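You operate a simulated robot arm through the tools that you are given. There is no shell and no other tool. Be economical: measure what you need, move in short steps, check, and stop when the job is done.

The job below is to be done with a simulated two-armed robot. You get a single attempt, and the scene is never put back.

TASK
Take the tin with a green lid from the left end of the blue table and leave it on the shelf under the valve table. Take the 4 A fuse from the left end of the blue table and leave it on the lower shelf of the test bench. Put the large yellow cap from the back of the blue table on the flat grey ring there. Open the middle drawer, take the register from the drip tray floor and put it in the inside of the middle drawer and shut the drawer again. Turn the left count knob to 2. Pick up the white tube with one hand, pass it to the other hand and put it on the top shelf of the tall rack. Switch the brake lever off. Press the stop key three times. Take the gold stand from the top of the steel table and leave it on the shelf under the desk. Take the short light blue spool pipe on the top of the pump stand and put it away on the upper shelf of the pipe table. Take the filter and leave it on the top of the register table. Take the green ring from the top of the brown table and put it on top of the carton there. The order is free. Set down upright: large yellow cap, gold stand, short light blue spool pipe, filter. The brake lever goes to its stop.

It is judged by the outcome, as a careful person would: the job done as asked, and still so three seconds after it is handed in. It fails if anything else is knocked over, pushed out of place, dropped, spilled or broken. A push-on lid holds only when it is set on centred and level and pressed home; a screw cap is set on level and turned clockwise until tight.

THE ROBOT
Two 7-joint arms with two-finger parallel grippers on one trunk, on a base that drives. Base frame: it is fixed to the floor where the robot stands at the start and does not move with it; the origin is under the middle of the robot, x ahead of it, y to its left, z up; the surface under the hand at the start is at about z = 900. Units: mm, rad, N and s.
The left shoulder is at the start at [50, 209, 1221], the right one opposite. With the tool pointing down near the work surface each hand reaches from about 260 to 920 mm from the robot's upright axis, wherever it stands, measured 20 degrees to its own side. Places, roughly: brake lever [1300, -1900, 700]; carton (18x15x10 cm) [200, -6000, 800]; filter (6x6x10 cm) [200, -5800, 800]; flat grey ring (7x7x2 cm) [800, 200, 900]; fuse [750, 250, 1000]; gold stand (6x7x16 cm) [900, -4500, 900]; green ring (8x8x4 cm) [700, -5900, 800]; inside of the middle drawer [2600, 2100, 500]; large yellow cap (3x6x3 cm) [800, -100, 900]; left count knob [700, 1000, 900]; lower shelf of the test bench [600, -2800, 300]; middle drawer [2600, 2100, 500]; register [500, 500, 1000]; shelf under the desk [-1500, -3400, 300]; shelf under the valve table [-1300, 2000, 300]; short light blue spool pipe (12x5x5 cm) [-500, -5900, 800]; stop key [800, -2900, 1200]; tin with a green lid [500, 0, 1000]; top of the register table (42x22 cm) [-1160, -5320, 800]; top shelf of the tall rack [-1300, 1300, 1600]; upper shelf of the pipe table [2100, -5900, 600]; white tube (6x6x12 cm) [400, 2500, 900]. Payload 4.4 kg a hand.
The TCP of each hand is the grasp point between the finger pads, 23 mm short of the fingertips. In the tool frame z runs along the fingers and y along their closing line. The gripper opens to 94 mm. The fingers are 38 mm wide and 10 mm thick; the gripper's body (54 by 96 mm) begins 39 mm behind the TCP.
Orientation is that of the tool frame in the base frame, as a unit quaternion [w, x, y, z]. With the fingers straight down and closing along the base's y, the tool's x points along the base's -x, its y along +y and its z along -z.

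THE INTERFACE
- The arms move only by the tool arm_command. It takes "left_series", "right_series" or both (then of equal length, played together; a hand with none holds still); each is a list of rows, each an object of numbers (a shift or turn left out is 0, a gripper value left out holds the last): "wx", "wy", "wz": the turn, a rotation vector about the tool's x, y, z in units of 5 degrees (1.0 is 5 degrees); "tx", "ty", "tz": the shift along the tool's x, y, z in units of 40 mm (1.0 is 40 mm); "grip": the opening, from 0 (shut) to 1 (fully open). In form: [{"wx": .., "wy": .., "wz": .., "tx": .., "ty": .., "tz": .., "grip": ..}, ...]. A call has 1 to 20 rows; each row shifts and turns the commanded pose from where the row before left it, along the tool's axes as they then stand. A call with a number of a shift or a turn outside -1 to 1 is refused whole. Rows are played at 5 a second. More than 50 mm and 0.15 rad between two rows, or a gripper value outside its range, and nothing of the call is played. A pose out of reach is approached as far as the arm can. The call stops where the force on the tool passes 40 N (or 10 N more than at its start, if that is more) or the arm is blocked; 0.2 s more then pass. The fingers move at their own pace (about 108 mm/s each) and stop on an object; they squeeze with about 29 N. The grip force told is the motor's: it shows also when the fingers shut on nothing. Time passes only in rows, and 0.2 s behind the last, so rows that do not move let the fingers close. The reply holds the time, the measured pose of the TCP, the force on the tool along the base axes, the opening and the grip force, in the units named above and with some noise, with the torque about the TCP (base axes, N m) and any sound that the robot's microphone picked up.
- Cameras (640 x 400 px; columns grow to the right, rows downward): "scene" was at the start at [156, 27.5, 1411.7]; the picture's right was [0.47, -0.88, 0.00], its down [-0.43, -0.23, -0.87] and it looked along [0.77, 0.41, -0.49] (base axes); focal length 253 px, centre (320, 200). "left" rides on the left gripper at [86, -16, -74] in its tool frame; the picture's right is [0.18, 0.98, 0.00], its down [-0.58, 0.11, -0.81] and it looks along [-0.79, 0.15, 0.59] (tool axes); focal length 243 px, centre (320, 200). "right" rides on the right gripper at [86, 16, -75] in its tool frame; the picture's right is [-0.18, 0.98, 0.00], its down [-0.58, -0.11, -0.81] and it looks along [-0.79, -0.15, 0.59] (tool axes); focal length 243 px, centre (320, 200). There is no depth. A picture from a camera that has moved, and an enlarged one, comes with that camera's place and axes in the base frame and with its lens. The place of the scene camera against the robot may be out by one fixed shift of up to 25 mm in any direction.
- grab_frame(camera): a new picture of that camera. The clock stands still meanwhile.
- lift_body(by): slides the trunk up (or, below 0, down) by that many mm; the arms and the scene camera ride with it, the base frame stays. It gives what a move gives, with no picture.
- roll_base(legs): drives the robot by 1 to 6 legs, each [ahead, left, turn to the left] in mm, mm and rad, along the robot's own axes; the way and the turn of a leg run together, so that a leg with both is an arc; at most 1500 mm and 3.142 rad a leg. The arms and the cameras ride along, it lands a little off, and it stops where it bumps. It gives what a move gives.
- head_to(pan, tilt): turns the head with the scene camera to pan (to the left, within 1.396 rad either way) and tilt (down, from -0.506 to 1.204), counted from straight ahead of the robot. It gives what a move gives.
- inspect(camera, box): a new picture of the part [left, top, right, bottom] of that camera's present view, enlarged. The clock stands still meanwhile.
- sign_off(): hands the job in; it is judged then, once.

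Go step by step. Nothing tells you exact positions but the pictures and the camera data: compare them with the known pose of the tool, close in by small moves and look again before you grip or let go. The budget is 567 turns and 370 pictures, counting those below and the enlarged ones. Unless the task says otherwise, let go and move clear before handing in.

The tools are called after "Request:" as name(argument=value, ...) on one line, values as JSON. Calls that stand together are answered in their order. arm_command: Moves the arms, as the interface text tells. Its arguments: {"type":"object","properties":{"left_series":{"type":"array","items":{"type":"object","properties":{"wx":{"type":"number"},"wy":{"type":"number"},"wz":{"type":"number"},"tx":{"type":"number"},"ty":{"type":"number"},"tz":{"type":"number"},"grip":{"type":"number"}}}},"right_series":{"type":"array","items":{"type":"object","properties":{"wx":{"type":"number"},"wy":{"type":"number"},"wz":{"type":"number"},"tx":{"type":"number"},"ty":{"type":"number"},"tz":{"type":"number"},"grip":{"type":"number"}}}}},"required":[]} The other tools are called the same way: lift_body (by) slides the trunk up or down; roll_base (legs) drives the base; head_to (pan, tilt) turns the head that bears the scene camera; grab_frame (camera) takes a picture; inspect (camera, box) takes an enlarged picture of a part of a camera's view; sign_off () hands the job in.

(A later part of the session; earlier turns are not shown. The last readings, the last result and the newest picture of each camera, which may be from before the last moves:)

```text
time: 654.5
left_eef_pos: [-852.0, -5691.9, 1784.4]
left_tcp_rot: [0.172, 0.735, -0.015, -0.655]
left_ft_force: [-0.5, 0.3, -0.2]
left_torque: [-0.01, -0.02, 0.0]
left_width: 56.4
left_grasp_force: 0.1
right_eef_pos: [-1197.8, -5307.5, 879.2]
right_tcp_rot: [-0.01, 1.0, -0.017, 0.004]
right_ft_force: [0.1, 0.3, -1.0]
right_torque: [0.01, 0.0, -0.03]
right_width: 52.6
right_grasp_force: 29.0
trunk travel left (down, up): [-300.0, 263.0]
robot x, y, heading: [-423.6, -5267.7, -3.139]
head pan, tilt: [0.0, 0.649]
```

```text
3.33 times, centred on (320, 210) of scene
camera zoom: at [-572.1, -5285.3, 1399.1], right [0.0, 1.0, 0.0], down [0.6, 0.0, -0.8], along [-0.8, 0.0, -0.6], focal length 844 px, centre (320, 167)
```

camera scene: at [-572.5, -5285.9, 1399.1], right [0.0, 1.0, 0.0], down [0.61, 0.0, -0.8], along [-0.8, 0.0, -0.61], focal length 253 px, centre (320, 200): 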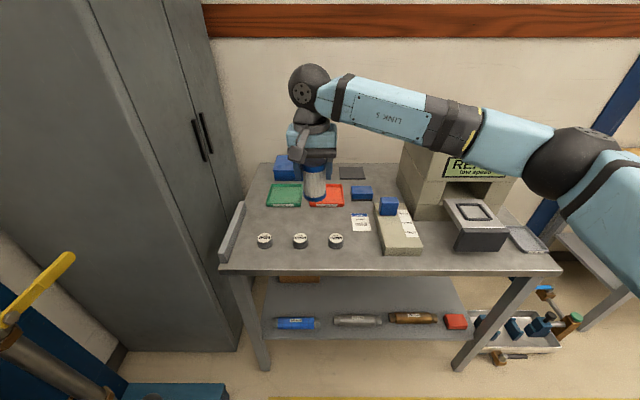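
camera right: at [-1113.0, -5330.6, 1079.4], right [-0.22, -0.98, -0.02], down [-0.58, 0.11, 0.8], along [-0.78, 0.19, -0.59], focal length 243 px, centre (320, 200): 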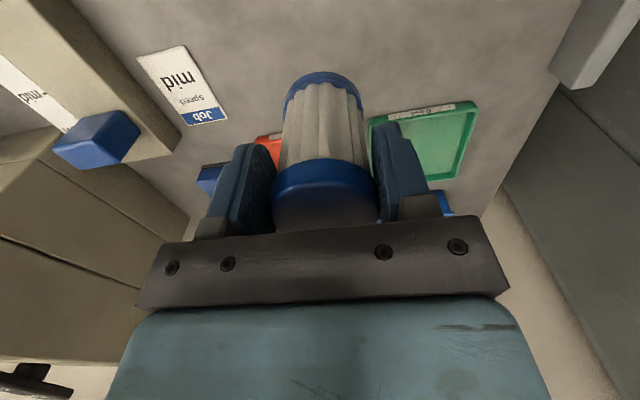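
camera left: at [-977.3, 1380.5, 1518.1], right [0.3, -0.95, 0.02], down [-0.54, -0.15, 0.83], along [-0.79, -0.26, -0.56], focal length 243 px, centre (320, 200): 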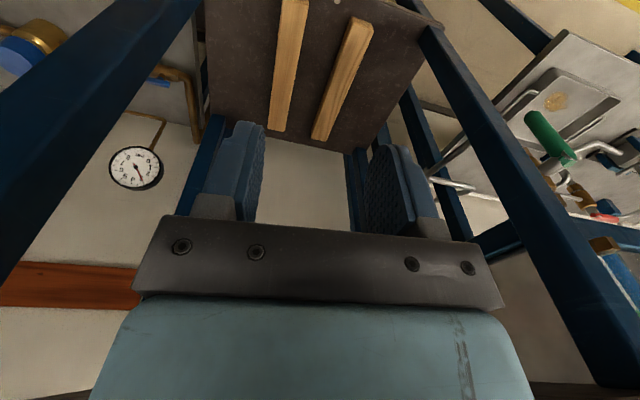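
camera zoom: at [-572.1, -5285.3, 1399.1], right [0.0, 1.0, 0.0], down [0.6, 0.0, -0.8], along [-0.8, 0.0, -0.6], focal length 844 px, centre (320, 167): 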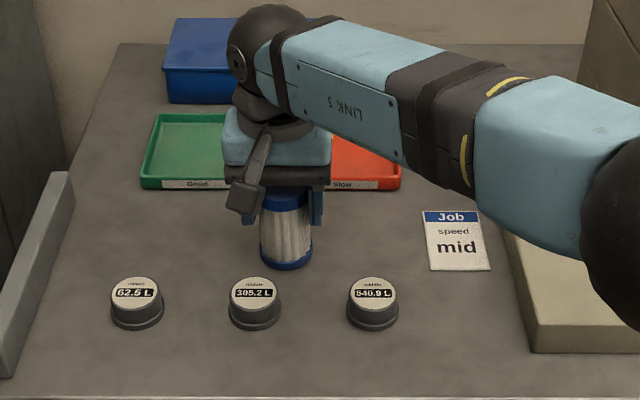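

Request:
arm_command(right_series=[{"tz": 0.08}, {"tz": 0.08}, {"tz": 0.08}, {"tz": 0.08}])

```text
time: 655.5
left_eef_pos: [-847.0, -5691.0, 1786.6]
left_tcp_rot: [0.172, 0.734, -0.015, -0.657]
left_ft_force: [0.5, 0.0, 0.1]
left_torque: [0.01, -0.02, -0.02]
left_width: 56.3
left_grasp_force: 0.1
right_eef_pos: [-1195.2, -5309.2, 869.5]
right_tcp_rot: [-0.01, 1.0, -0.015, 0.001]
right_ft_force: [-1.6, -1.5, 25.8]
right_torque: [-0.65, 0.41, -0.06]
right_width: 52.5
right_grasp_force: 29.1
trunk travel left (down, up): [-300.0, 263.0]
robot x, y, heading: [-425.4, -5269.7, -3.139]
head pan, tilt: [0.0, 0.649]
```

Contact. Release and rise.

Request:
arm_command(right_series=[{"tz": -0.05}, {"grip": 0.78}, {}, {"tz": -0.4}, {"tz": -0.8}, {"tz": -0.9}, {"tz": -0.9}, {"tz": -0.9}, {"tz": -0.9}])

Request:
inspect(camera="scene", box=[230, 150, 410, 270])

```text
time: 657.5
left_eef_pos: [-850.9, -5691.0, 1786.9]
left_tcp_rot: [0.171, 0.735, -0.015, -0.656]
left_ft_force: [0.6, 0.5, 0.1]
left_torque: [0.03, 0.01, -0.06]
left_width: 56.3
left_grasp_force: 0.0
right_eef_pos: [-1198.3, -5314.2, 1060.6]
right_tcp_rot: [-0.01, 1.0, -0.016, 0.003]
right_ft_force: [0.2, -0.7, -0.7]
right_torque: [0.01, 0.01, -0.04]
right_width: 73.0
right_grasp_force: 0.1
trunk travel left (down, up): [-300.0, 263.0]
robot x, y, heading: [-426.9, -5269.2, -3.134]
head pan, tilt: [0.0, 0.649]
```

```text
3.33 times, centred on (320, 210) of scene
camera zoom: at [-571.1, -5285.3, 1399.2], right [0.0, 1.0, 0.0], down [0.6, 0.0, -0.8], along [-0.8, 0.0, -0.6], focal length 844 px, centre (320, 167)
```

zoom: 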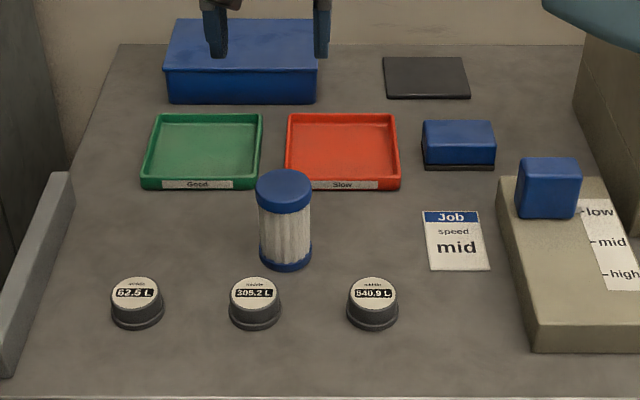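

Filter placed upright. Now retract and turn toward the pump stand.

Request:
arm_command(right_series=[{"tx": 0.9, "tz": -0.3}, {"tx": 0.9, "tz": -0.3}, {"tx": 0.9, "tz": -0.3}, {"tx": 0.9}, {"tx": 0.9}, {"tx": 0.9}, {"tx": 0.9}, {"tx": 0.6, "ty": -0.6}, {"ty": -0.9}, {"ty": -0.9}])

Request:
roll_base(legs=[[-100, -100, 0], [0, 0, 1.565]])

Request:
head_to(pan=-0.1, tilt=0.6)

Request:
grab_frame(camera="scene")

```text
time: 659.8
left_eef_pos: [-850.5, -5689.0, 1785.9]
left_tcp_rot: [0.172, 0.735, -0.016, -0.656]
left_ft_force: [0.5, 0.9, -0.7]
left_torque: [0.0, -0.01, 0.01]
left_width: 56.4
left_grasp_force: 0.0
right_eef_pos: [-919.7, -5224.1, 1098.3]
right_tcp_rot: [-0.009, 1.0, -0.016, 0.003]
right_ft_force: [0.1, -0.1, -0.1]
right_torque: [0.01, 0.01, 0.01]
right_width: 73.4
right_grasp_force: 0.1
trunk travel left (down, up): [-300.0, 263.0]
robot x, y, heading: [-429.4, -5268.3, -3.136]
head pan, tilt: [0.0, 0.649]
```

```text
time: 665.0
left_eef_pos: [78.1, -5611.1, 1784.8]
left_tcp_rot: [0.578, 0.54, 0.499, -0.354]
left_ft_force: [0.2, 0.4, -0.3]
left_torque: [-0.01, 0.01, 0.01]
left_width: 56.2
left_grasp_force: 0.0
right_eef_pos: [-389.7, -5660.7, 1099.2]
right_tcp_rot: [-0.01, 0.732, 0.681, -0.005]
right_ft_force: [0.5, -0.3, -0.1]
right_torque: [-0.06, -0.02, -0.04]
right_width: 73.4
right_grasp_force: 0.0
trunk travel left (down, up): [-300.0, 263.0]
robot x, y, heading: [-326.0, -5171.1, -1.61]
head pan, tilt: [0.0, 0.649]
```

```text
time: 665.7
left_eef_pos: [78.6, -5611.1, 1785.9]
left_tcp_rot: [0.578, 0.541, 0.498, -0.354]
left_ft_force: [0.6, -1.4, 0.0]
left_torque: [-0.01, -0.01, 0.01]
left_width: 56.6
left_grasp_force: 0.1
right_eef_pos: [-390.0, -5660.7, 1098.4]
right_tcp_rot: [-0.011, 0.732, 0.681, -0.005]
right_ft_force: [0.4, 0.1, -0.4]
right_torque: [0.02, -0.05, -0.02]
right_width: 73.2
right_grasp_force: 0.0
trunk travel left (down, up): [-300.0, 263.0]
robot x, y, heading: [-328.0, -5166.0, -1.611]
head pan, tilt: [-0.099, 0.6]
```

```text
117 pictures are left
camera scene: at [-332.1, -5339.9, 1403.4], right [-0.99, 0.13, 0.0], down [0.08, 0.56, -0.82], along [-0.11, -0.82, -0.57], focal length 253 px, centre (320, 200)
```

scene: 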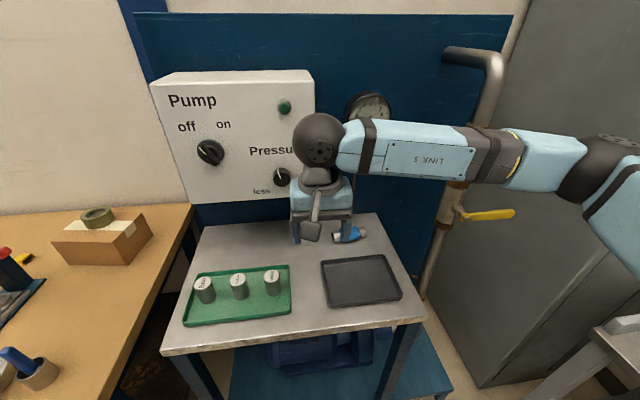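

Request:
arm_command(right_series=[{"tx": 0.8}, {"tx": 0.8}, {"tx": 0.5, "tz": -0.6}])

Request:
inspect(camera="scene", box=[310, 200, 400, 270])

Request:
grab_frame(camera="right")

```text
time: 666.5
left_eef_pos: [77.7, -5609.1, 1785.3]
left_tcp_rot: [0.578, 0.541, 0.498, -0.354]
left_ft_force: [0.3, -0.1, 0.7]
left_torque: [0.0, 0.04, -0.04]
left_width: 56.6
left_grasp_force: 0.0
right_eef_pos: [-382.7, -5575.7, 1122.2]
right_tcp_rot: [-0.009, 0.731, 0.682, -0.006]
right_ft_force: [0.2, 0.4, -0.3]
right_torque: [-0.02, -0.02, -0.01]
right_width: 73.1
right_grasp_force: 0.0
trunk travel left (down, up): [-300.0, 263.0]
robot x, y, heading: [-326.9, -5171.5, -1.604]
head pan, tilt: [-0.099, 0.6]
```

```text
5.71 times, centred on (355, 235) of scene
camera zoom: at [-331.8, -5339.2, 1403.5], right [-0.99, 0.13, 0.0], down [0.08, 0.56, -0.83], along [-0.11, -0.82, -0.56], focal length 1446 px, centre (120, 0)
```

zoom: 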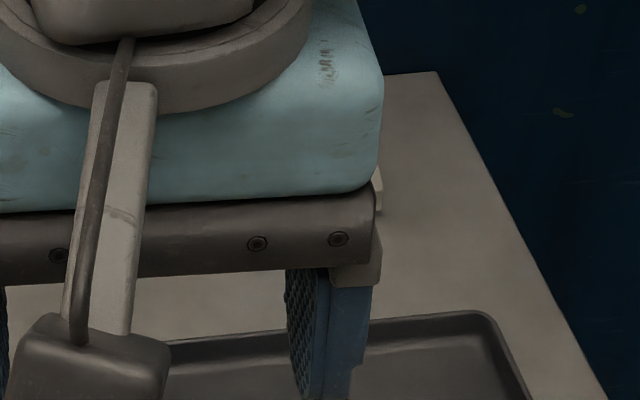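

```text
115 pictures are left
camera right: at [-359.6, -5491.4, 1198.1], right [0.97, -0.25, -0.02], down [-0.13, -0.58, 0.81], along [-0.22, -0.78, -0.59], focal length 243 px, centre (320, 200)
```

right: 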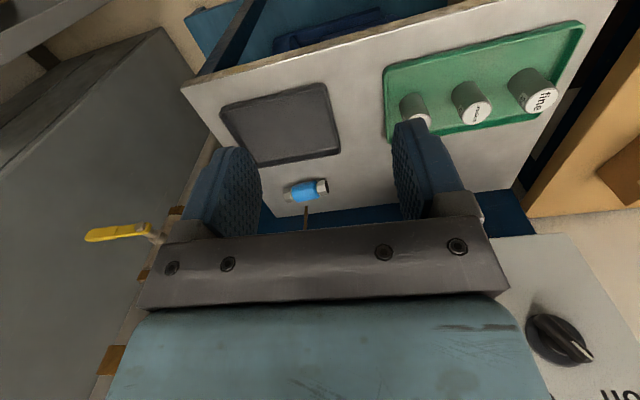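

Request:
inspect(camera="right", box=[265, 160, 355, 220])

```text
6.67 times, centred on (310, 190) of right
camera zoom: at [-359.6, -5491.4, 1198.1], right [0.97, -0.25, -0.02], down [-0.13, -0.58, 0.81], along [-0.22, -0.78, -0.59], focal length 1618 px, centre (387, 267)
```

zoom: 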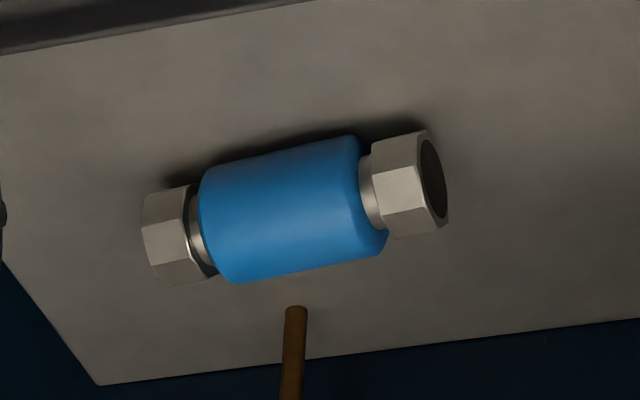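

The pipe is a union lying along x at about (-521,-5936). Plan: turn it 90° with a tool-down grip, then re-grip it pitched for the low shelf. Move above it and yaw.

Request:
roll_base(legs=[[80, 0, 0.033]])

Request:
arm_command(right_series=[{"tx": -0.85, "ty": -0.45, "tz": 0.2, "grip": 0.85}, {"tx": -0.85, "ty": -0.45, "tz": 0.2}, {"tx": -0.85, "ty": -0.45, "tz": 0.2}, {"tx": -0.85, "ty": -0.45, "tz": 0.2}, {"tx": -0.85, "ty": -0.45, "tz": 0.2}])

Request:
grab_frame(camera="right")

```text
time: 667.5
left_eef_pos: [91.0, -5674.7, 1784.8]
left_tcp_rot: [0.584, 0.532, 0.508, -0.345]
left_ft_force: [0.0, -0.2, 0.2]
left_torque: [0.02, 0.0, 0.0]
left_width: 56.3
left_grasp_force: 0.0
right_eef_pos: [-370.3, -5656.4, 1122.0]
right_tcp_rot: [-0.01, 0.721, 0.693, -0.004]
right_ft_force: [0.7, 0.4, -1.4]
right_torque: [0.02, 0.01, 0.0]
right_width: 73.4
right_grasp_force: 0.1
trunk travel left (down, up): [-300.0, 263.0]
robot x, y, heading: [-326.2, -5248.2, -1.576]
head pan, tilt: [-0.099, 0.6]
```

```text
time: 668.7
left_eef_pos: [90.8, -5677.3, 1784.9]
left_tcp_rot: [0.584, 0.533, 0.507, -0.344]
left_ft_force: [0.5, 0.7, 0.2]
left_torque: [-0.01, 0.02, 0.02]
left_width: 56.4
left_grasp_force: 0.0
right_eef_pos: [-468.3, -5822.3, 1084.9]
right_tcp_rot: [-0.009, 0.72, 0.693, -0.005]
right_ft_force: [0.0, -0.6, -0.4]
right_torque: [0.01, -0.01, 0.0]
right_width: 79.9
right_grasp_force: 0.1
trunk travel left (down, up): [-300.0, 263.0]
robot x, y, heading: [-326.5, -5250.7, -1.573]
head pan, tilt: [-0.099, 0.6]
```

```text
113 pictures are left
camera right: at [-449.2, -5737.6, 1159.8], right [0.97, -0.22, -0.02], down [-0.12, -0.58, 0.8], along [-0.19, -0.78, -0.59], focal length 243 px, centre (320, 200)
```

right: 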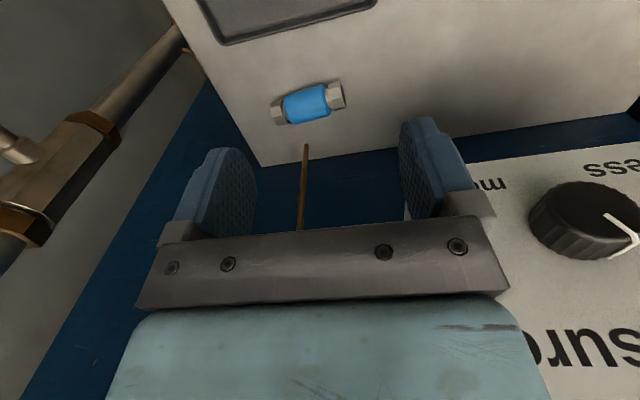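

Request:
arm_command(right_series=[{"wz": 1}, {"wz": 1}, {"wz": 1}, {"wz": 1}, {"wz": 1}, {"wz": 1}, {"wz": 1}, {"wz": 1}, {"wz": 1}, {"wz": 1}, {"wz": 1}, {"wz": 1}, {"wz": 1}, {"wz": 1}, {"wz": 1}, {"wz": 1}, {"wz": 0.9}])

Request:
grab_frame(camera="right")

```text
time: 672.3
left_eef_pos: [91.1, -5675.5, 1784.8]
left_tcp_rot: [0.584, 0.532, 0.508, -0.344]
left_ft_force: [-0.5, 1.3, 0.3]
left_torque: [-0.01, -0.02, 0.02]
left_width: 56.5
left_grasp_force: 0.1
right_eef_pos: [-468.8, -5822.9, 1083.4]
right_tcp_rot: [-0.004, 1.0, 0.028, -0.009]
right_ft_force: [1.3, 0.0, -0.2]
right_torque: [0.01, -0.02, 0.02]
right_width: 79.7
right_grasp_force: 0.0
trunk travel left (down, up): [-300.0, 263.0]
robot x, y, heading: [-330.5, -5248.0, -1.571]
head pan, tilt: [-0.099, 0.6]
```

```text
112 pictures are left
camera right: at [-380.4, -5834.6, 1156.7], right [-0.13, -0.99, 0.0], down [-0.57, 0.07, 0.82], along [-0.81, 0.11, -0.57], focal length 243 px, centre (320, 200)
```

right: 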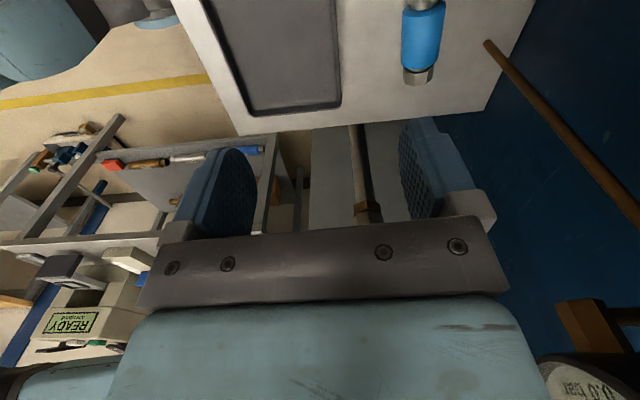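

Request:
arm_command(right_series=[{"tx": -0.36, "ty": 0.65, "tz": 0.5}, {"tx": -0.36, "ty": 0.65, "tz": 0.5}, {"tx": -0.36, "ty": 0.65, "tz": 0.5}, {"tx": -0.34, "ty": 0.62, "tz": 0.5}, {"tz": 0.6}])

Request:
grab_frame(camera="right")

Request:
grab_frame(camera="scene")

```text
time: 673.1
left_eef_pos: [91.4, -5674.9, 1784.7]
left_tcp_rot: [0.583, 0.533, 0.507, -0.346]
left_ft_force: [0.1, -0.2, -0.9]
left_torque: [0.0, -0.03, 0.0]
left_width: 56.2
left_grasp_force: 0.1
right_eef_pos: [-500.9, -5886.4, 1036.0]
right_tcp_rot: [-0.002, 0.999, 0.04, -0.006]
right_ft_force: [-7.2, 16.3, 4.6]
right_torque: [-1.39, -1.28, 1.56]
right_width: 79.9
right_grasp_force: 0.1
trunk travel left (down, up): [-300.0, 263.0]
robot x, y, heading: [-325.9, -5247.7, -1.569]
head pan, tilt: [-0.099, 0.6]
stopped in row 3 (right hand): the force on the tool passed its limit at 56 N (the readings are from after the stop); the commanded pose is now the measured one
```

```text
111 pictures are left
camera right: at [-412.9, -5896.8, 1109.7], right [-0.1, -0.99, 0.0], down [-0.58, 0.06, 0.81], along [-0.81, 0.09, -0.58], focal length 243 px, centre (320, 200)
```

right: 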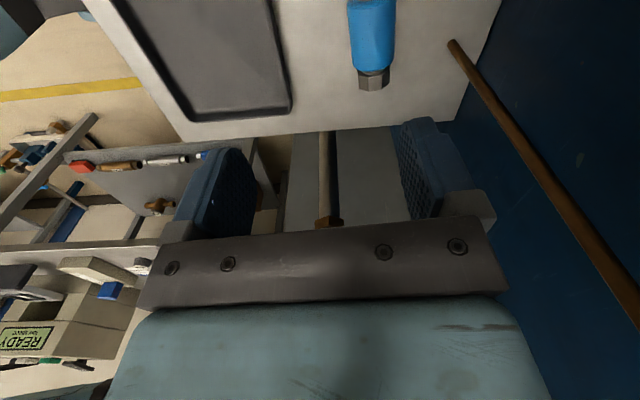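

```text
110 pictures are left
camera scene: at [-328.9, -5417.2, 1403.7], right [-0.99, 0.1, 0.0], down [0.06, 0.56, -0.83], along [-0.08, -0.82, -0.56], focal length 253 px, centre (320, 200)
```

scene: 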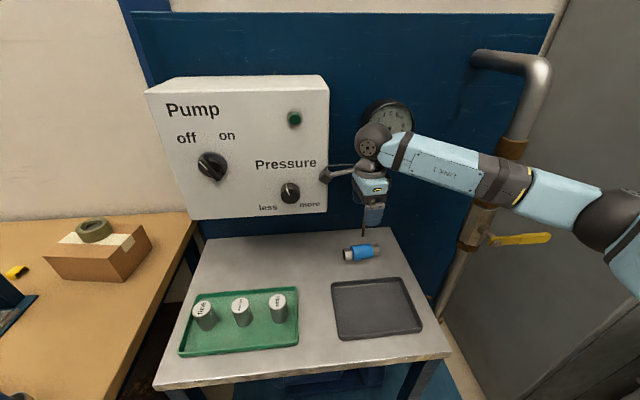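

The hand's camera touched the pump box edge. Back off, descend in front below the box, then slide in.

Request:
arm_command(right_series=[{"tx": -0.17, "ty": -0.84}, {"tx": -0.17, "ty": -0.84}, {"tz": 0.85}, {"tz": 0.85}, {"tz": 0.85}, {"tz": 0.85}])

Request:
inspect(camera="scene", box=[140, 60, 400, 270])

Request:
grab_frame(camera="right")

```text
time: 674.5
left_eef_pos: [90.2, -5678.0, 1785.5]
left_tcp_rot: [0.583, 0.533, 0.507, -0.344]
left_ft_force: [-0.6, -0.9, -0.4]
left_torque: [0.01, 0.01, 0.01]
left_width: 56.4
left_grasp_force: 0.0
right_eef_pos: [-520.3, -5824.0, 899.0]
right_tcp_rot: [-0.004, 0.999, 0.038, -0.008]
right_ft_force: [0.3, 0.2, 0.1]
right_torque: [0.0, -0.02, 0.01]
right_width: 80.1
right_grasp_force: 0.0
trunk travel left (down, up): [-300.0, 263.0]
robot x, y, heading: [-331.2, -5247.9, -1.575]
head pan, tilt: [-0.099, 0.6]
```

```text
1.90 times, centred on (270, 165) of scene
camera zoom: at [-329.1, -5418.9, 1403.4], right [-0.99, 0.1, 0.0], down [0.06, 0.56, -0.82], along [-0.08, -0.82, -0.57], focal length 482 px, centre (415, 267)
```

zoom: 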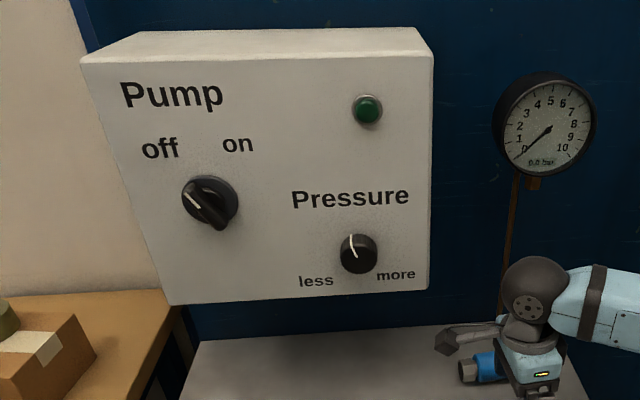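

```text
108 pictures are left
camera right: at [-433.4, -5834.9, 973.2], right [-0.11, -0.99, 0.0], down [-0.58, 0.06, 0.81], along [-0.81, 0.09, -0.58], focal length 243 px, centre (320, 200)
```

right: 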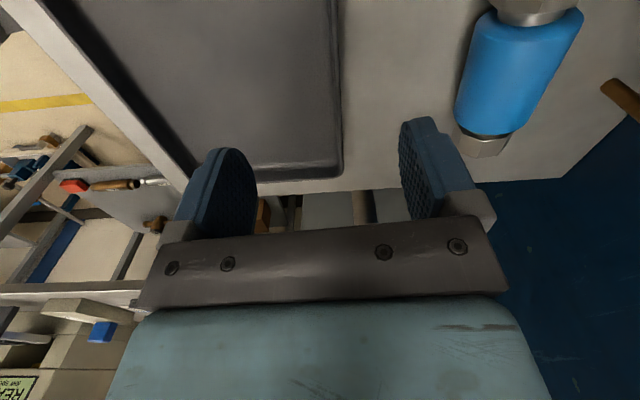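

Request:
arm_command(right_series=[{"tx": -0.03, "ty": 0.9}, {"tx": -0.03, "ty": 0.9}, {"tx": -0.03, "ty": 0.9}])

Request:
grab_frame(camera="right")

```text
time: 675.3
left_eef_pos: [92.6, -5677.7, 1783.8]
left_tcp_rot: [0.582, 0.533, 0.508, -0.345]
left_ft_force: [0.7, -0.6, 1.1]
left_torque: [0.03, -0.01, 0.04]
left_width: 56.1
left_grasp_force: 0.1
right_eef_pos: [-515.3, -5931.2, 897.3]
right_tcp_rot: [-0.004, 0.999, 0.039, -0.008]
right_ft_force: [0.0, 0.6, -0.2]
right_torque: [0.05, 0.02, 0.01]
right_width: 79.8
right_grasp_force: 0.0
trunk travel left (down, up): [-300.0, 263.0]
robot x, y, heading: [-330.1, -5249.5, -1.574]
head pan, tilt: [-0.099, 0.6]
```

```text
107 pictures are left
camera right: at [-427.5, -5940.6, 972.3], right [-0.11, -0.99, 0.0], down [-0.58, 0.06, 0.82], along [-0.81, 0.09, -0.58], focal length 243 px, centre (320, 200)
```

right: 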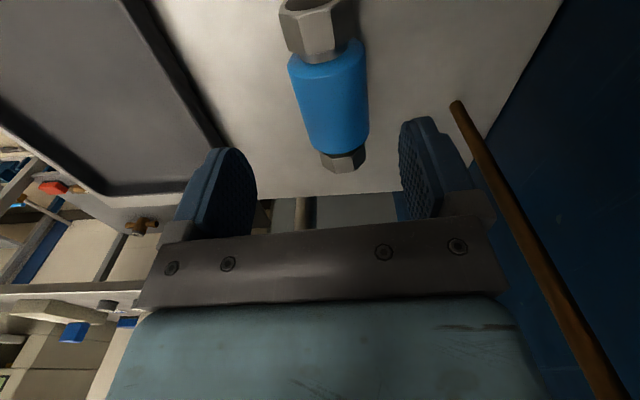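

Request:
arm_command(right_series=[{"ty": 0.12, "tx": 0.05, "tz": 0.5}, {"tz": 0.5}, {"tz": 0.4}, {"grip": 0}, {}, {}])

Request:
grab_frame(camera="right")

```text
time: 676.7
left_eef_pos: [90.9, -5677.2, 1784.1]
left_tcp_rot: [0.583, 0.533, 0.507, -0.344]
left_ft_force: [0.4, -0.6, -0.3]
left_torque: [0.0, -0.01, -0.03]
left_width: 56.5
left_grasp_force: 0.1
right_eef_pos: [-514.1, -5934.5, 842.7]
right_tcp_rot: [-0.003, 0.999, 0.039, -0.007]
right_ft_force: [-1.4, 0.1, -0.2]
right_torque: [-0.1, 0.13, 0.01]
right_width: 45.5
right_grasp_force: 28.7
trunk travel left (down, up): [-300.0, 263.0]
robot x, y, heading: [-330.1, -5245.1, -1.568]
head pan, tilt: [-0.099, 0.6]
```

```text
106 pictures are left
camera right: at [-427.6, -5944.4, 916.2], right [-0.11, -0.99, 0.0], down [-0.58, 0.06, 0.81], along [-0.81, 0.09, -0.58], focal length 243 px, centre (320, 200)
```

right: 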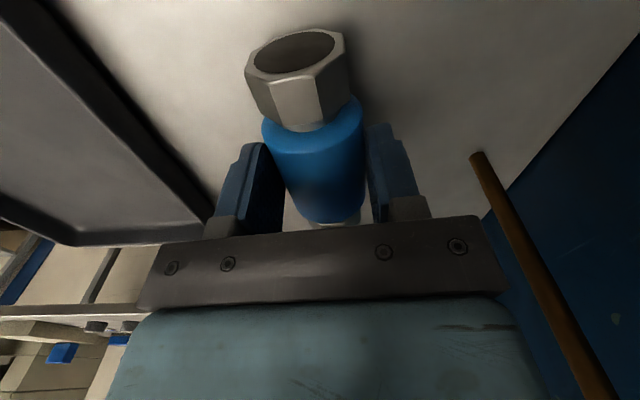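

Gripped. Lift slightly, turn the pipe 90°, and set it down along y.

Request:
arm_command(right_series=[{"tz": -0.6}, {"tz": -0.4, "ty": -0.5}, {"wz": -1}, {"wz": -1}, {"wz": -1}, {"wz": -1}, {"wz": -1}, {"wz": -1}, {"wz": -1}, {"wz": -1}, {"wz": -1}, {"wz": -1}, {"wz": -1}, {"wz": -1}, {"wz": -1}, {"wz": -1}, {"wz": -1}, {"wz": -1}, {"wz": -1}])

Request:
grab_frame(camera="right")

Request:
grab_frame(camera="scene")

```text
time: 680.7
left_eef_pos: [91.3, -5678.0, 1784.0]
left_tcp_rot: [0.583, 0.533, 0.507, -0.343]
left_ft_force: [-0.5, 0.2, -0.4]
left_torque: [-0.01, -0.04, -0.01]
left_width: 56.6
left_grasp_force: 0.1
right_eef_pos: [-518.0, -5913.9, 881.8]
right_tcp_rot: [-0.007, 0.709, 0.705, -0.002]
right_ft_force: [0.2, 0.1, -3.8]
right_torque: [0.02, 0.01, 0.04]
right_width: 45.7
right_grasp_force: 29.0
trunk travel left (down, up): [-300.0, 263.0]
robot x, y, heading: [-329.8, -5247.8, -1.573]
head pan, tilt: [-0.099, 0.6]
```

```text
105 pictures are left
camera right: at [-499.1, -5828.6, 957.4], right [0.98, -0.19, -0.01], down [-0.1, -0.59, 0.8], along [-0.16, -0.79, -0.59], focal length 243 px, centre (320, 200)
```

right: 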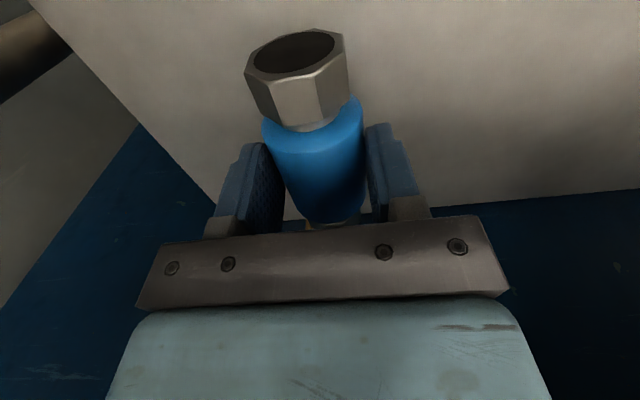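

```text
104 pictures are left
camera scene: at [-329.0, -5418.9, 1403.4], right [-0.99, 0.1, 0.0], down [0.06, 0.56, -0.82], along [-0.08, -0.82, -0.57], focal length 253 px, centre (320, 200)
```

scene: 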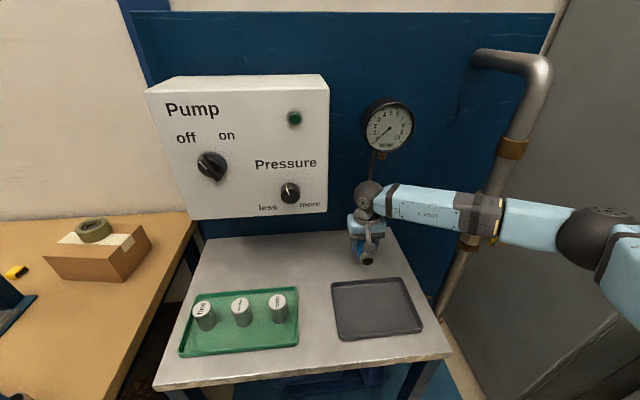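

Request:
arm_command(right_series=[{"tz": 0.6}, {"tz": 0.25}, {"tz": 0.07}, {"tz": 0.07}])

Request:
arm_command(right_series=[{"grip": 0.85}, {}, {"tz": -0.6}, {"tz": -0.8, "tx": 0.4}, {"tx": 0.8}, {"tx": 0.8}, {"tx": 0.8}])

Request:
grab_frame(camera="right")

```text
time: 681.7
left_eef_pos: [90.0, -5677.0, 1784.5]
left_tcp_rot: [0.583, 0.534, 0.507, -0.344]
left_ft_force: [0.2, 0.0, -0.2]
left_torque: [-0.04, 0.0, 0.01]
left_width: 56.4
left_grasp_force: 0.2
right_eef_pos: [-516.4, -5913.3, 842.7]
right_tcp_rot: [-0.007, 0.711, 0.703, -0.003]
right_ft_force: [-0.3, -1.1, -1.9]
right_torque: [-0.07, -0.02, -0.04]
right_width: 45.7
right_grasp_force: 28.7
trunk travel left (down, up): [-300.0, 263.0]
robot x, y, heading: [-331.0, -5248.2, -1.576]
head pan, tilt: [-0.099, 0.6]
```

```text
time: 683.3
left_eef_pos: [89.7, -5675.7, 1785.6]
left_tcp_rot: [0.583, 0.533, 0.507, -0.345]
left_ft_force: [0.3, 0.1, -0.1]
left_torque: [0.02, 0.02, 0.01]
left_width: 56.5
left_grasp_force: 0.0
right_eef_pos: [-515.4, -5802.2, 899.6]
right_tcp_rot: [-0.008, 0.711, 0.703, -0.002]
right_ft_force: [-0.4, 0.6, -0.6]
right_torque: [-0.02, -0.04, -0.02]
right_width: 79.9
right_grasp_force: 0.0
trunk travel left (down, up): [-300.0, 263.0]
robot x, y, heading: [-331.7, -5247.6, -1.572]
head pan, tilt: [-0.099, 0.6]
```

```text
103 pictures are left
camera right: at [-497.4, -5716.2, 975.3], right [0.98, -0.19, -0.01], down [-0.1, -0.58, 0.8], along [-0.16, -0.79, -0.59], focal length 243 px, centre (320, 200)
```

right: 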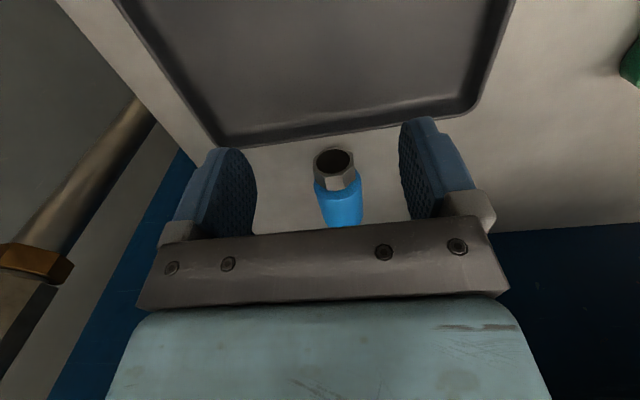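

Request:
arm_command(right_series=[{"tz": -0.6}, {"wy": -1}, {"wy": -1}, {"wy": -1}, {"wy": -1}, {"wy": -1}, {"wy": -1}, {"wy": -1}, {"wy": -1}, {"wy": -1}, {"wy": -1}, {"wy": -1}])

Request:
grab_frame(camera="right")

```text
time: 685.9
left_eef_pos: [101.9, -5679.2, 1781.0]
left_tcp_rot: [0.581, 0.532, 0.511, -0.345]
left_ft_force: [2.0, -1.6, -1.8]
left_torque: [-0.08, 0.0, -0.1]
left_width: 56.6
left_grasp_force: 0.1
right_eef_pos: [-507.0, -5796.4, 913.0]
right_tcp_rot: [0.312, 0.632, 0.632, -0.322]
right_ft_force: [-4.0, -5.7, 6.5]
right_torque: [0.54, -0.16, 0.24]
right_width: 79.8
right_grasp_force: 0.1
trunk travel left (down, up): [-300.0, 263.0]
robot x, y, heading: [-326.5, -5247.4, -1.572]
head pan, tilt: [-0.099, 0.6]
```

```text
102 pictures are left
camera right: at [-491.2, -5685.6, 887.9], right [0.98, -0.12, 0.14], down [-0.1, 0.3, 0.95], along [-0.15, -0.95, 0.28], focal length 243 px, centre (320, 200)
```

right: 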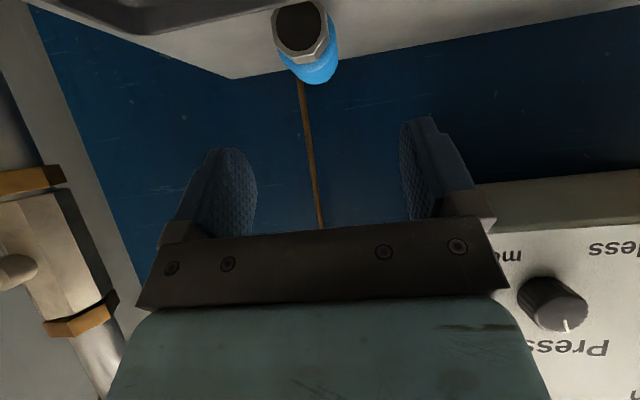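

Request:
head_to(pan=-0.6, tilt=0.5)

Request:
grab_frame(camera="scene")

```text
time: 686.8
left_eef_pos: [91.1, -5676.9, 1784.4]
left_tcp_rot: [0.583, 0.532, 0.508, -0.345]
left_ft_force: [-0.4, -0.3, -0.4]
left_torque: [0.02, -0.04, -0.03]
left_width: 56.5
left_grasp_force: 0.1
right_eef_pos: [-506.7, -5792.5, 908.3]
right_tcp_rot: [0.313, 0.636, 0.631, -0.314]
right_ft_force: [-0.5, 0.0, 0.8]
right_torque: [0.03, 0.02, 0.02]
right_width: 80.0
right_grasp_force: 0.1
trunk travel left (down, up): [-300.0, 263.0]
robot x, y, heading: [-328.5, -5245.6, -1.578]
head pan, tilt: [-0.6, 0.499]
```

```text
101 pictures are left
camera scene: at [-371.1, -5405.9, 1412.5], right [-0.82, 0.57, 0.0], down [0.27, 0.39, -0.88], along [-0.5, -0.72, -0.48], focal length 253 px, centre (320, 200)
```

scene: 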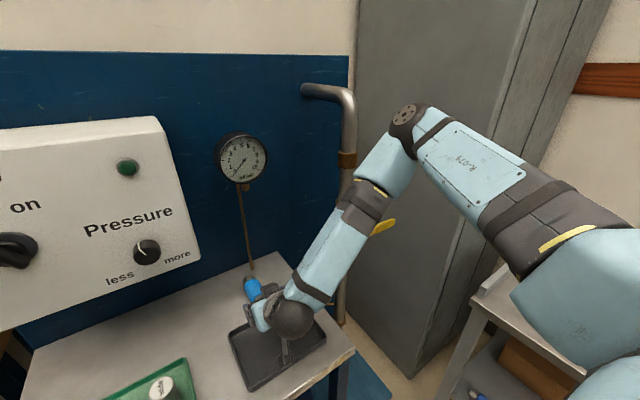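

Request:
inspect(camera="scene", box=[320, 150, 440, 260])

```text
3.64 times, centred on (380, 205) of scene
camera zoom: at [-371.1, -5405.9, 1412.5], right [-0.82, 0.57, 0.0], down [0.27, 0.39, -0.88], along [-0.5, -0.72, -0.48], focal length 920 px, centre (102, 182)
```

zoom: 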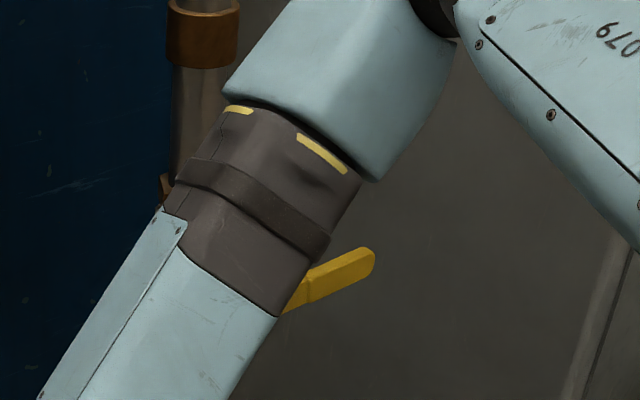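

Request:
arm_command(right_series=[{"tx": -0.22, "ty": -0.1, "tz": 0.7}, {"tx": -0.22, "ty": -0.1, "tz": 0.7}])

Request:
grab_frame(camera="right")

```text
time: 687.4
left_eef_pos: [89.6, -5678.7, 1785.8]
left_tcp_rot: [0.583, 0.533, 0.508, -0.343]
left_ft_force: [-0.1, 0.4, -0.4]
left_torque: [0.02, 0.01, 0.02]
left_width: 56.3
left_grasp_force: 0.0
right_eef_pos: [-523.5, -5857.3, 906.3]
right_tcp_rot: [0.319, 0.629, 0.628, -0.33]
right_ft_force: [-0.5, -0.8, -0.6]
right_torque: [0.0, 0.01, 0.02]
right_width: 80.1
right_grasp_force: 0.2
trunk travel left (down, up): [-300.0, 263.0]
robot x, y, heading: [-323.8, -5250.6, -1.576]
head pan, tilt: [-0.6, 0.499]
```

```text
99 pictures are left
camera right: at [-508.2, -5747.4, 880.1], right [0.98, -0.12, 0.14], down [-0.09, 0.32, 0.94], along [-0.15, -0.94, 0.31], focal length 243 px, centre (320, 200)
```

right: 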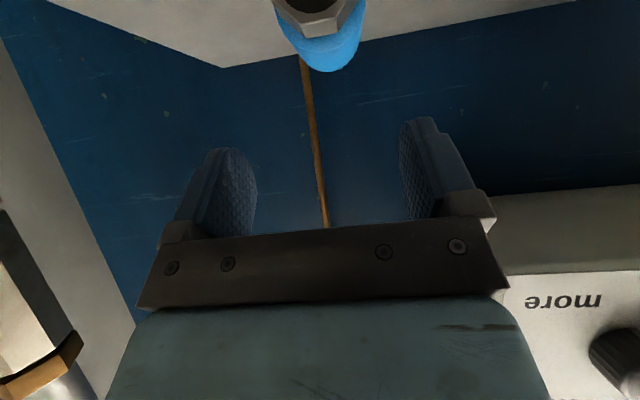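

Request:
arm_command(right_series=[{"tx": 0.25, "ty": 0.1, "tz": 0.55}, {"tx": 0.25, "ty": 0.08, "tz": 0.55}, {"tz": 0.5}])

Request:
grab_frame(camera="right")

```text
time: 688.2
left_eef_pos: [91.2, -5677.8, 1784.7]
left_tcp_rot: [0.583, 0.533, 0.508, -0.345]
left_ft_force: [-0.6, 0.2, -0.5]
left_torque: [0.01, -0.01, -0.02]
left_width: 56.7
left_grasp_force: 0.0
right_eef_pos: [-518.1, -5881.6, 874.8]
right_tcp_rot: [0.315, 0.631, 0.627, -0.331]
right_ft_force: [0.1, -1.2, -0.7]
right_torque: [-0.04, 0.0, 0.0]
right_width: 79.8
right_grasp_force: 0.0
right hand out of reach, approached as far as the arm can: row 1, 2
trunk travel left (down, up): [-300.0, 263.0]
robot x, y, heading: [-328.7, -5245.4, -1.572]
head pan, tilt: [-0.6, 0.499]
```

```text
98 pictures are left
camera right: at [-502.5, -5770.7, 849.2], right [0.98, -0.12, 0.13], down [-0.09, 0.32, 0.94], along [-0.16, -0.94, 0.3], focal length 243 px, centre (320, 200)
```

right: 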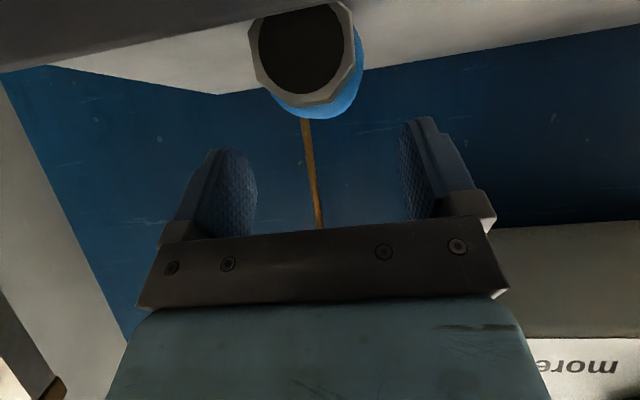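

The pitched re-grip would put the hand's camera into the tray, so I should first see the pipe table's shelf geometry. Retract and go look.

Request:
arm_command(right_series=[{"tz": -0.8, "tx": -0.2}, {"tz": -0.9, "tx": -0.2}, {"tz": -0.9, "tx": -0.2}, {"tz": -0.9, "tx": -0.2}, {"wy": 1}, {"wy": 1}, {"wy": 1}, {"wy": 1}, {"wy": 1}, {"wy": 1}, {"wy": 1}, {"wy": 1}, {"wy": 1}, {"wy": 1}, {"wy": 1}])

Request:
roll_base(legs=[[-180, 0, 0], [0, 1450, 0], [0, 700, 0]])

Request:
head_to(pan=-0.1, tilt=0.5)

Request:
grab_frame(camera="scene")

```text
time: 691.4
left_eef_pos: [91.4, -5677.0, 1784.2]
left_tcp_rot: [0.584, 0.533, 0.507, -0.343]
left_ft_force: [0.0, 0.7, -1.0]
left_torque: [0.01, -0.01, -0.02]
left_width: 56.3
left_grasp_force: 0.1
right_eef_pos: [-515.9, -5785.4, 980.4]
right_tcp_rot: [-0.007, 0.71, 0.704, -0.003]
right_ft_force: [0.2, 0.6, 0.2]
right_torque: [0.02, 0.02, -0.01]
right_width: 80.2
right_grasp_force: 0.0
trunk travel left (down, up): [-300.0, 263.0]
robot x, y, heading: [-330.4, -5250.5, -1.578]
head pan, tilt: [-0.6, 0.499]
```

```text
time: 711.4
left_eef_pos: [2198.7, -5549.9, 1784.9]
left_tcp_rot: [0.577, 0.542, 0.498, -0.355]
left_ft_force: [0.2, 0.5, -0.2]
left_torque: [0.02, -0.01, 0.0]
left_width: 56.4
left_grasp_force: 0.1
right_eef_pos: [1589.1, -5636.2, 979.9]
right_tcp_rot: [-0.007, 0.723, 0.691, -0.003]
right_ft_force: [0.9, 0.0, 0.7]
right_torque: [0.03, 0.01, 0.0]
right_width: 79.9
right_grasp_force: 0.0
trunk travel left (down, up): [-300.0, 263.0]
robot x, y, heading: [1794.0, -5107.9, -1.609]
head pan, tilt: [-0.6, 0.499]
```

```text
time: 712.3
left_eef_pos: [2199.7, -5550.2, 1784.6]
left_tcp_rot: [0.577, 0.542, 0.498, -0.354]
left_ft_force: [0.8, 0.6, 0.7]
left_torque: [0.0, -0.01, 0.01]
left_width: 56.6
left_grasp_force: 0.0
right_eef_pos: [1587.9, -5635.9, 980.5]
right_tcp_rot: [-0.007, 0.723, 0.691, -0.003]
right_ft_force: [0.2, -0.1, -0.1]
right_torque: [-0.01, 0.02, 0.0]
right_width: 80.1
right_grasp_force: 0.0
trunk travel left (down, up): [-300.0, 263.0]
robot x, y, heading: [1795.1, -5108.9, -1.611]
head pan, tilt: [-0.099, 0.499]
```

```text
97 pictures are left
camera scene: at [1788.9, -5279.0, 1412.5], right [-0.99, 0.14, 0.0], down [0.07, 0.47, -0.88], along [-0.12, -0.87, -0.48], focal length 253 px, centre (320, 200)
```

scene: 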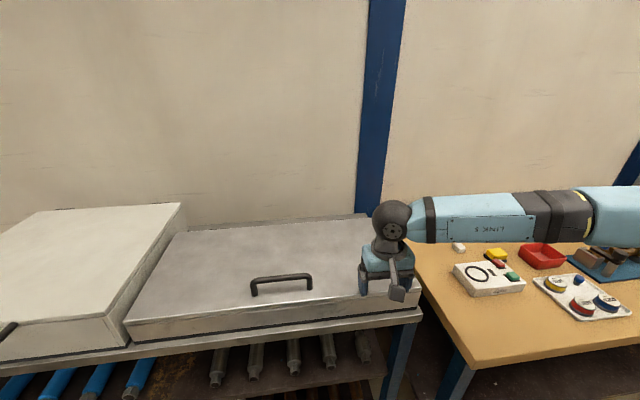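

Request:
head_to(pan=0.2, tilt=0.95)

Request:
grab_frame(camera="scene")

```text
time: 713.2
left_eef_pos: [2198.6, -5548.7, 1784.7]
left_tcp_rot: [0.577, 0.542, 0.498, -0.354]
left_ft_force: [0.0, -0.2, -0.5]
left_torque: [0.0, 0.02, 0.02]
left_width: 56.5
left_grasp_force: 0.0
right_eef_pos: [1588.8, -5637.0, 981.1]
right_tcp_rot: [-0.007, 0.723, 0.69, -0.002]
right_ft_force: [-0.2, 0.8, -0.1]
right_torque: [0.01, -0.02, -0.01]
right_width: 79.9
right_grasp_force: 0.1
trunk travel left (down, up): [-300.0, 263.0]
robot x, y, heading: [1797.2, -5104.6, -1.607]
head pan, tilt: [0.201, 0.949]
```

```text
96 pictures are left
camera scene: at [1813.3, -5260.7, 1375.1], right [-0.99, -0.16, 0.0], down [-0.13, 0.8, -0.58], along [0.09, -0.58, -0.81], focal length 253 px, centre (320, 200)
```

scene: 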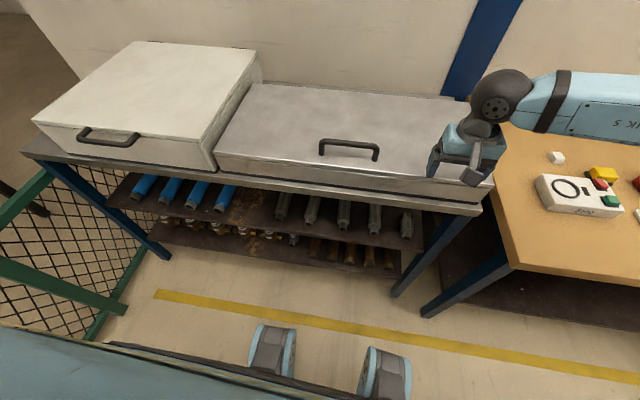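

Request:
inspect(camera="scene", box=[100, 150, 440, 300])

```text
1.88 times, centred on (270, 225) of scene
camera zoom: at [1813.3, -5260.7, 1375.1], right [-0.99, -0.16, 0.0], down [-0.13, 0.8, -0.58], along [0.09, -0.58, -0.81], focal length 476 px, centre (414, 153)
```

zoom: 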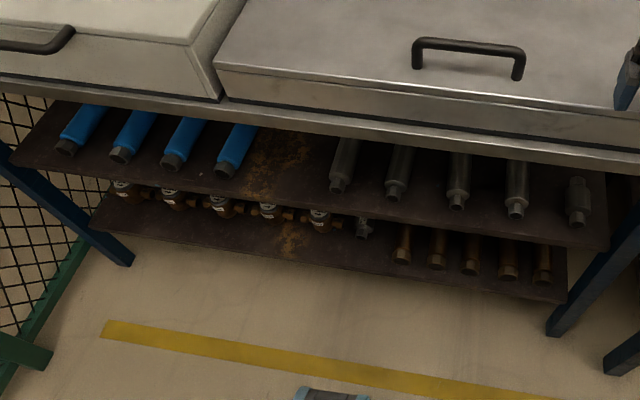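

Plan: fetch the pipe tool-down, set it near the brown table's front corner, re-grip pitched with the camera hanging off the edge, then insert into the shelf gap. Go back for the pipe.

Request:
arm_command(right_series=[{"tz": -0.9}, {"tz": -0.9}, {"tz": -0.9}, {"tz": -0.9}])

Request:
roll_base(legs=[[0, 0, 0.035], [0, -1450, 0], [100, -680, 0]])

Request:
grab_frame(camera="right")

```text
time: 714.2
left_eef_pos: [2200.6, -5549.9, 1786.1]
left_tcp_rot: [0.577, 0.542, 0.498, -0.354]
left_ft_force: [0.4, 0.2, 0.1]
left_torque: [0.02, 0.0, 0.04]
left_width: 56.4
left_grasp_force: 0.1
right_eef_pos: [1589.1, -5636.3, 1124.8]
right_tcp_rot: [-0.007, 0.723, 0.691, -0.004]
right_ft_force: [-0.1, -0.6, -0.2]
right_torque: [-0.03, -0.04, -0.02]
right_width: 80.1
right_grasp_force: 0.2
trunk travel left (down, up): [-300.0, 263.0]
robot x, y, heading: [1794.7, -5110.0, -1.608]
head pan, tilt: [0.201, 0.949]
```

```text
time: 733.4
left_eef_pos: [72.5, -5587.9, 1784.4]
left_tcp_rot: [0.575, 0.545, 0.495, -0.358]
left_ft_force: [-0.9, -0.5, -0.3]
left_torque: [-0.02, 0.0, 0.0]
left_width: 56.2
left_grasp_force: 0.1
right_eef_pos: [-538.5, -5666.3, 1124.7]
right_tcp_rot: [-0.007, 0.728, 0.685, -0.003]
right_ft_force: [-0.6, 0.7, -0.4]
right_torque: [0.01, 0.02, 0.0]
right_width: 80.0
right_grasp_force: 0.0
trunk travel left (down, up): [-300.0, 263.0]
robot x, y, heading: [-328.9, -5137.4, -1.625]
head pan, tilt: [0.201, 0.949]
```

```text
94 pictures are left
camera right: at [-517.4, -5581.7, 1200.1], right [0.97, -0.24, -0.01], down [-0.13, -0.58, 0.8], along [-0.2, -0.78, -0.59], focal length 243 px, centre (320, 200)
```

right: 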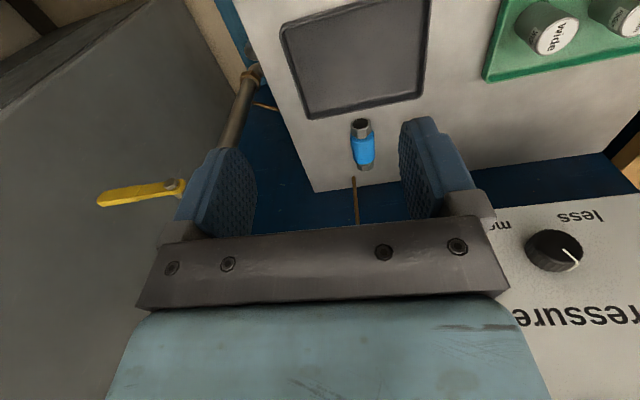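

Request:
roll_base(legs=[[100, 0, 0.052]])

Request:
arm_command(right_series=[{"tx": -0.5, "tz": 0.8}, {"tx": -0.5, "tz": 0.8}, {"tx": -0.6, "tz": 0.8}])

Request:
grab_frame(camera="right")

```text
time: 734.5
left_eef_pos: [92.4, -5664.5, 1784.6]
left_tcp_rot: [0.584, 0.532, 0.508, -0.344]
left_ft_force: [0.0, 0.3, 0.5]
left_torque: [0.01, 0.0, 0.0]
left_width: 56.6
left_grasp_force: 0.1
right_eef_pos: [-513.6, -5777.0, 1124.0]
right_tcp_rot: [-0.007, 0.709, 0.706, -0.003]
right_ft_force: [0.3, 0.2, 0.7]
right_torque: [-0.01, 0.0, -0.02]
right_width: 79.9
right_grasp_force: 0.1
trunk travel left (down, up): [-300.0, 263.0]
robot x, y, heading: [-328.3, -5238.5, -1.573]
head pan, tilt: [0.201, 0.949]
```

```text
time: 735.3
left_eef_pos: [92.1, -5666.1, 1784.9]
left_tcp_rot: [0.584, 0.533, 0.508, -0.342]
left_ft_force: [0.0, 0.6, 0.0]
left_torque: [0.0, 0.01, 0.01]
left_width: 56.3
left_grasp_force: 0.0
right_eef_pos: [-516.2, -5839.0, 1028.6]
right_tcp_rot: [-0.006, 0.709, 0.705, -0.003]
right_ft_force: [-1.1, -0.2, -0.3]
right_torque: [-0.03, 0.02, 0.04]
right_width: 80.0
right_grasp_force: 0.0
trunk travel left (down, up): [-300.0, 263.0]
robot x, y, heading: [-326.9, -5235.3, -1.57]
head pan, tilt: [0.201, 0.949]
```

```text
93 pictures are left
camera right: at [-498.7, -5753.2, 1104.4], right [0.98, -0.19, -0.01], down [-0.1, -0.59, 0.8], along [-0.16, -0.79, -0.59], focal length 243 px, centre (320, 200)
```

right: 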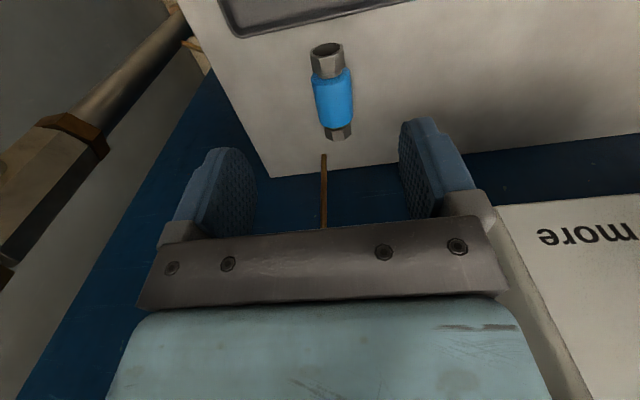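

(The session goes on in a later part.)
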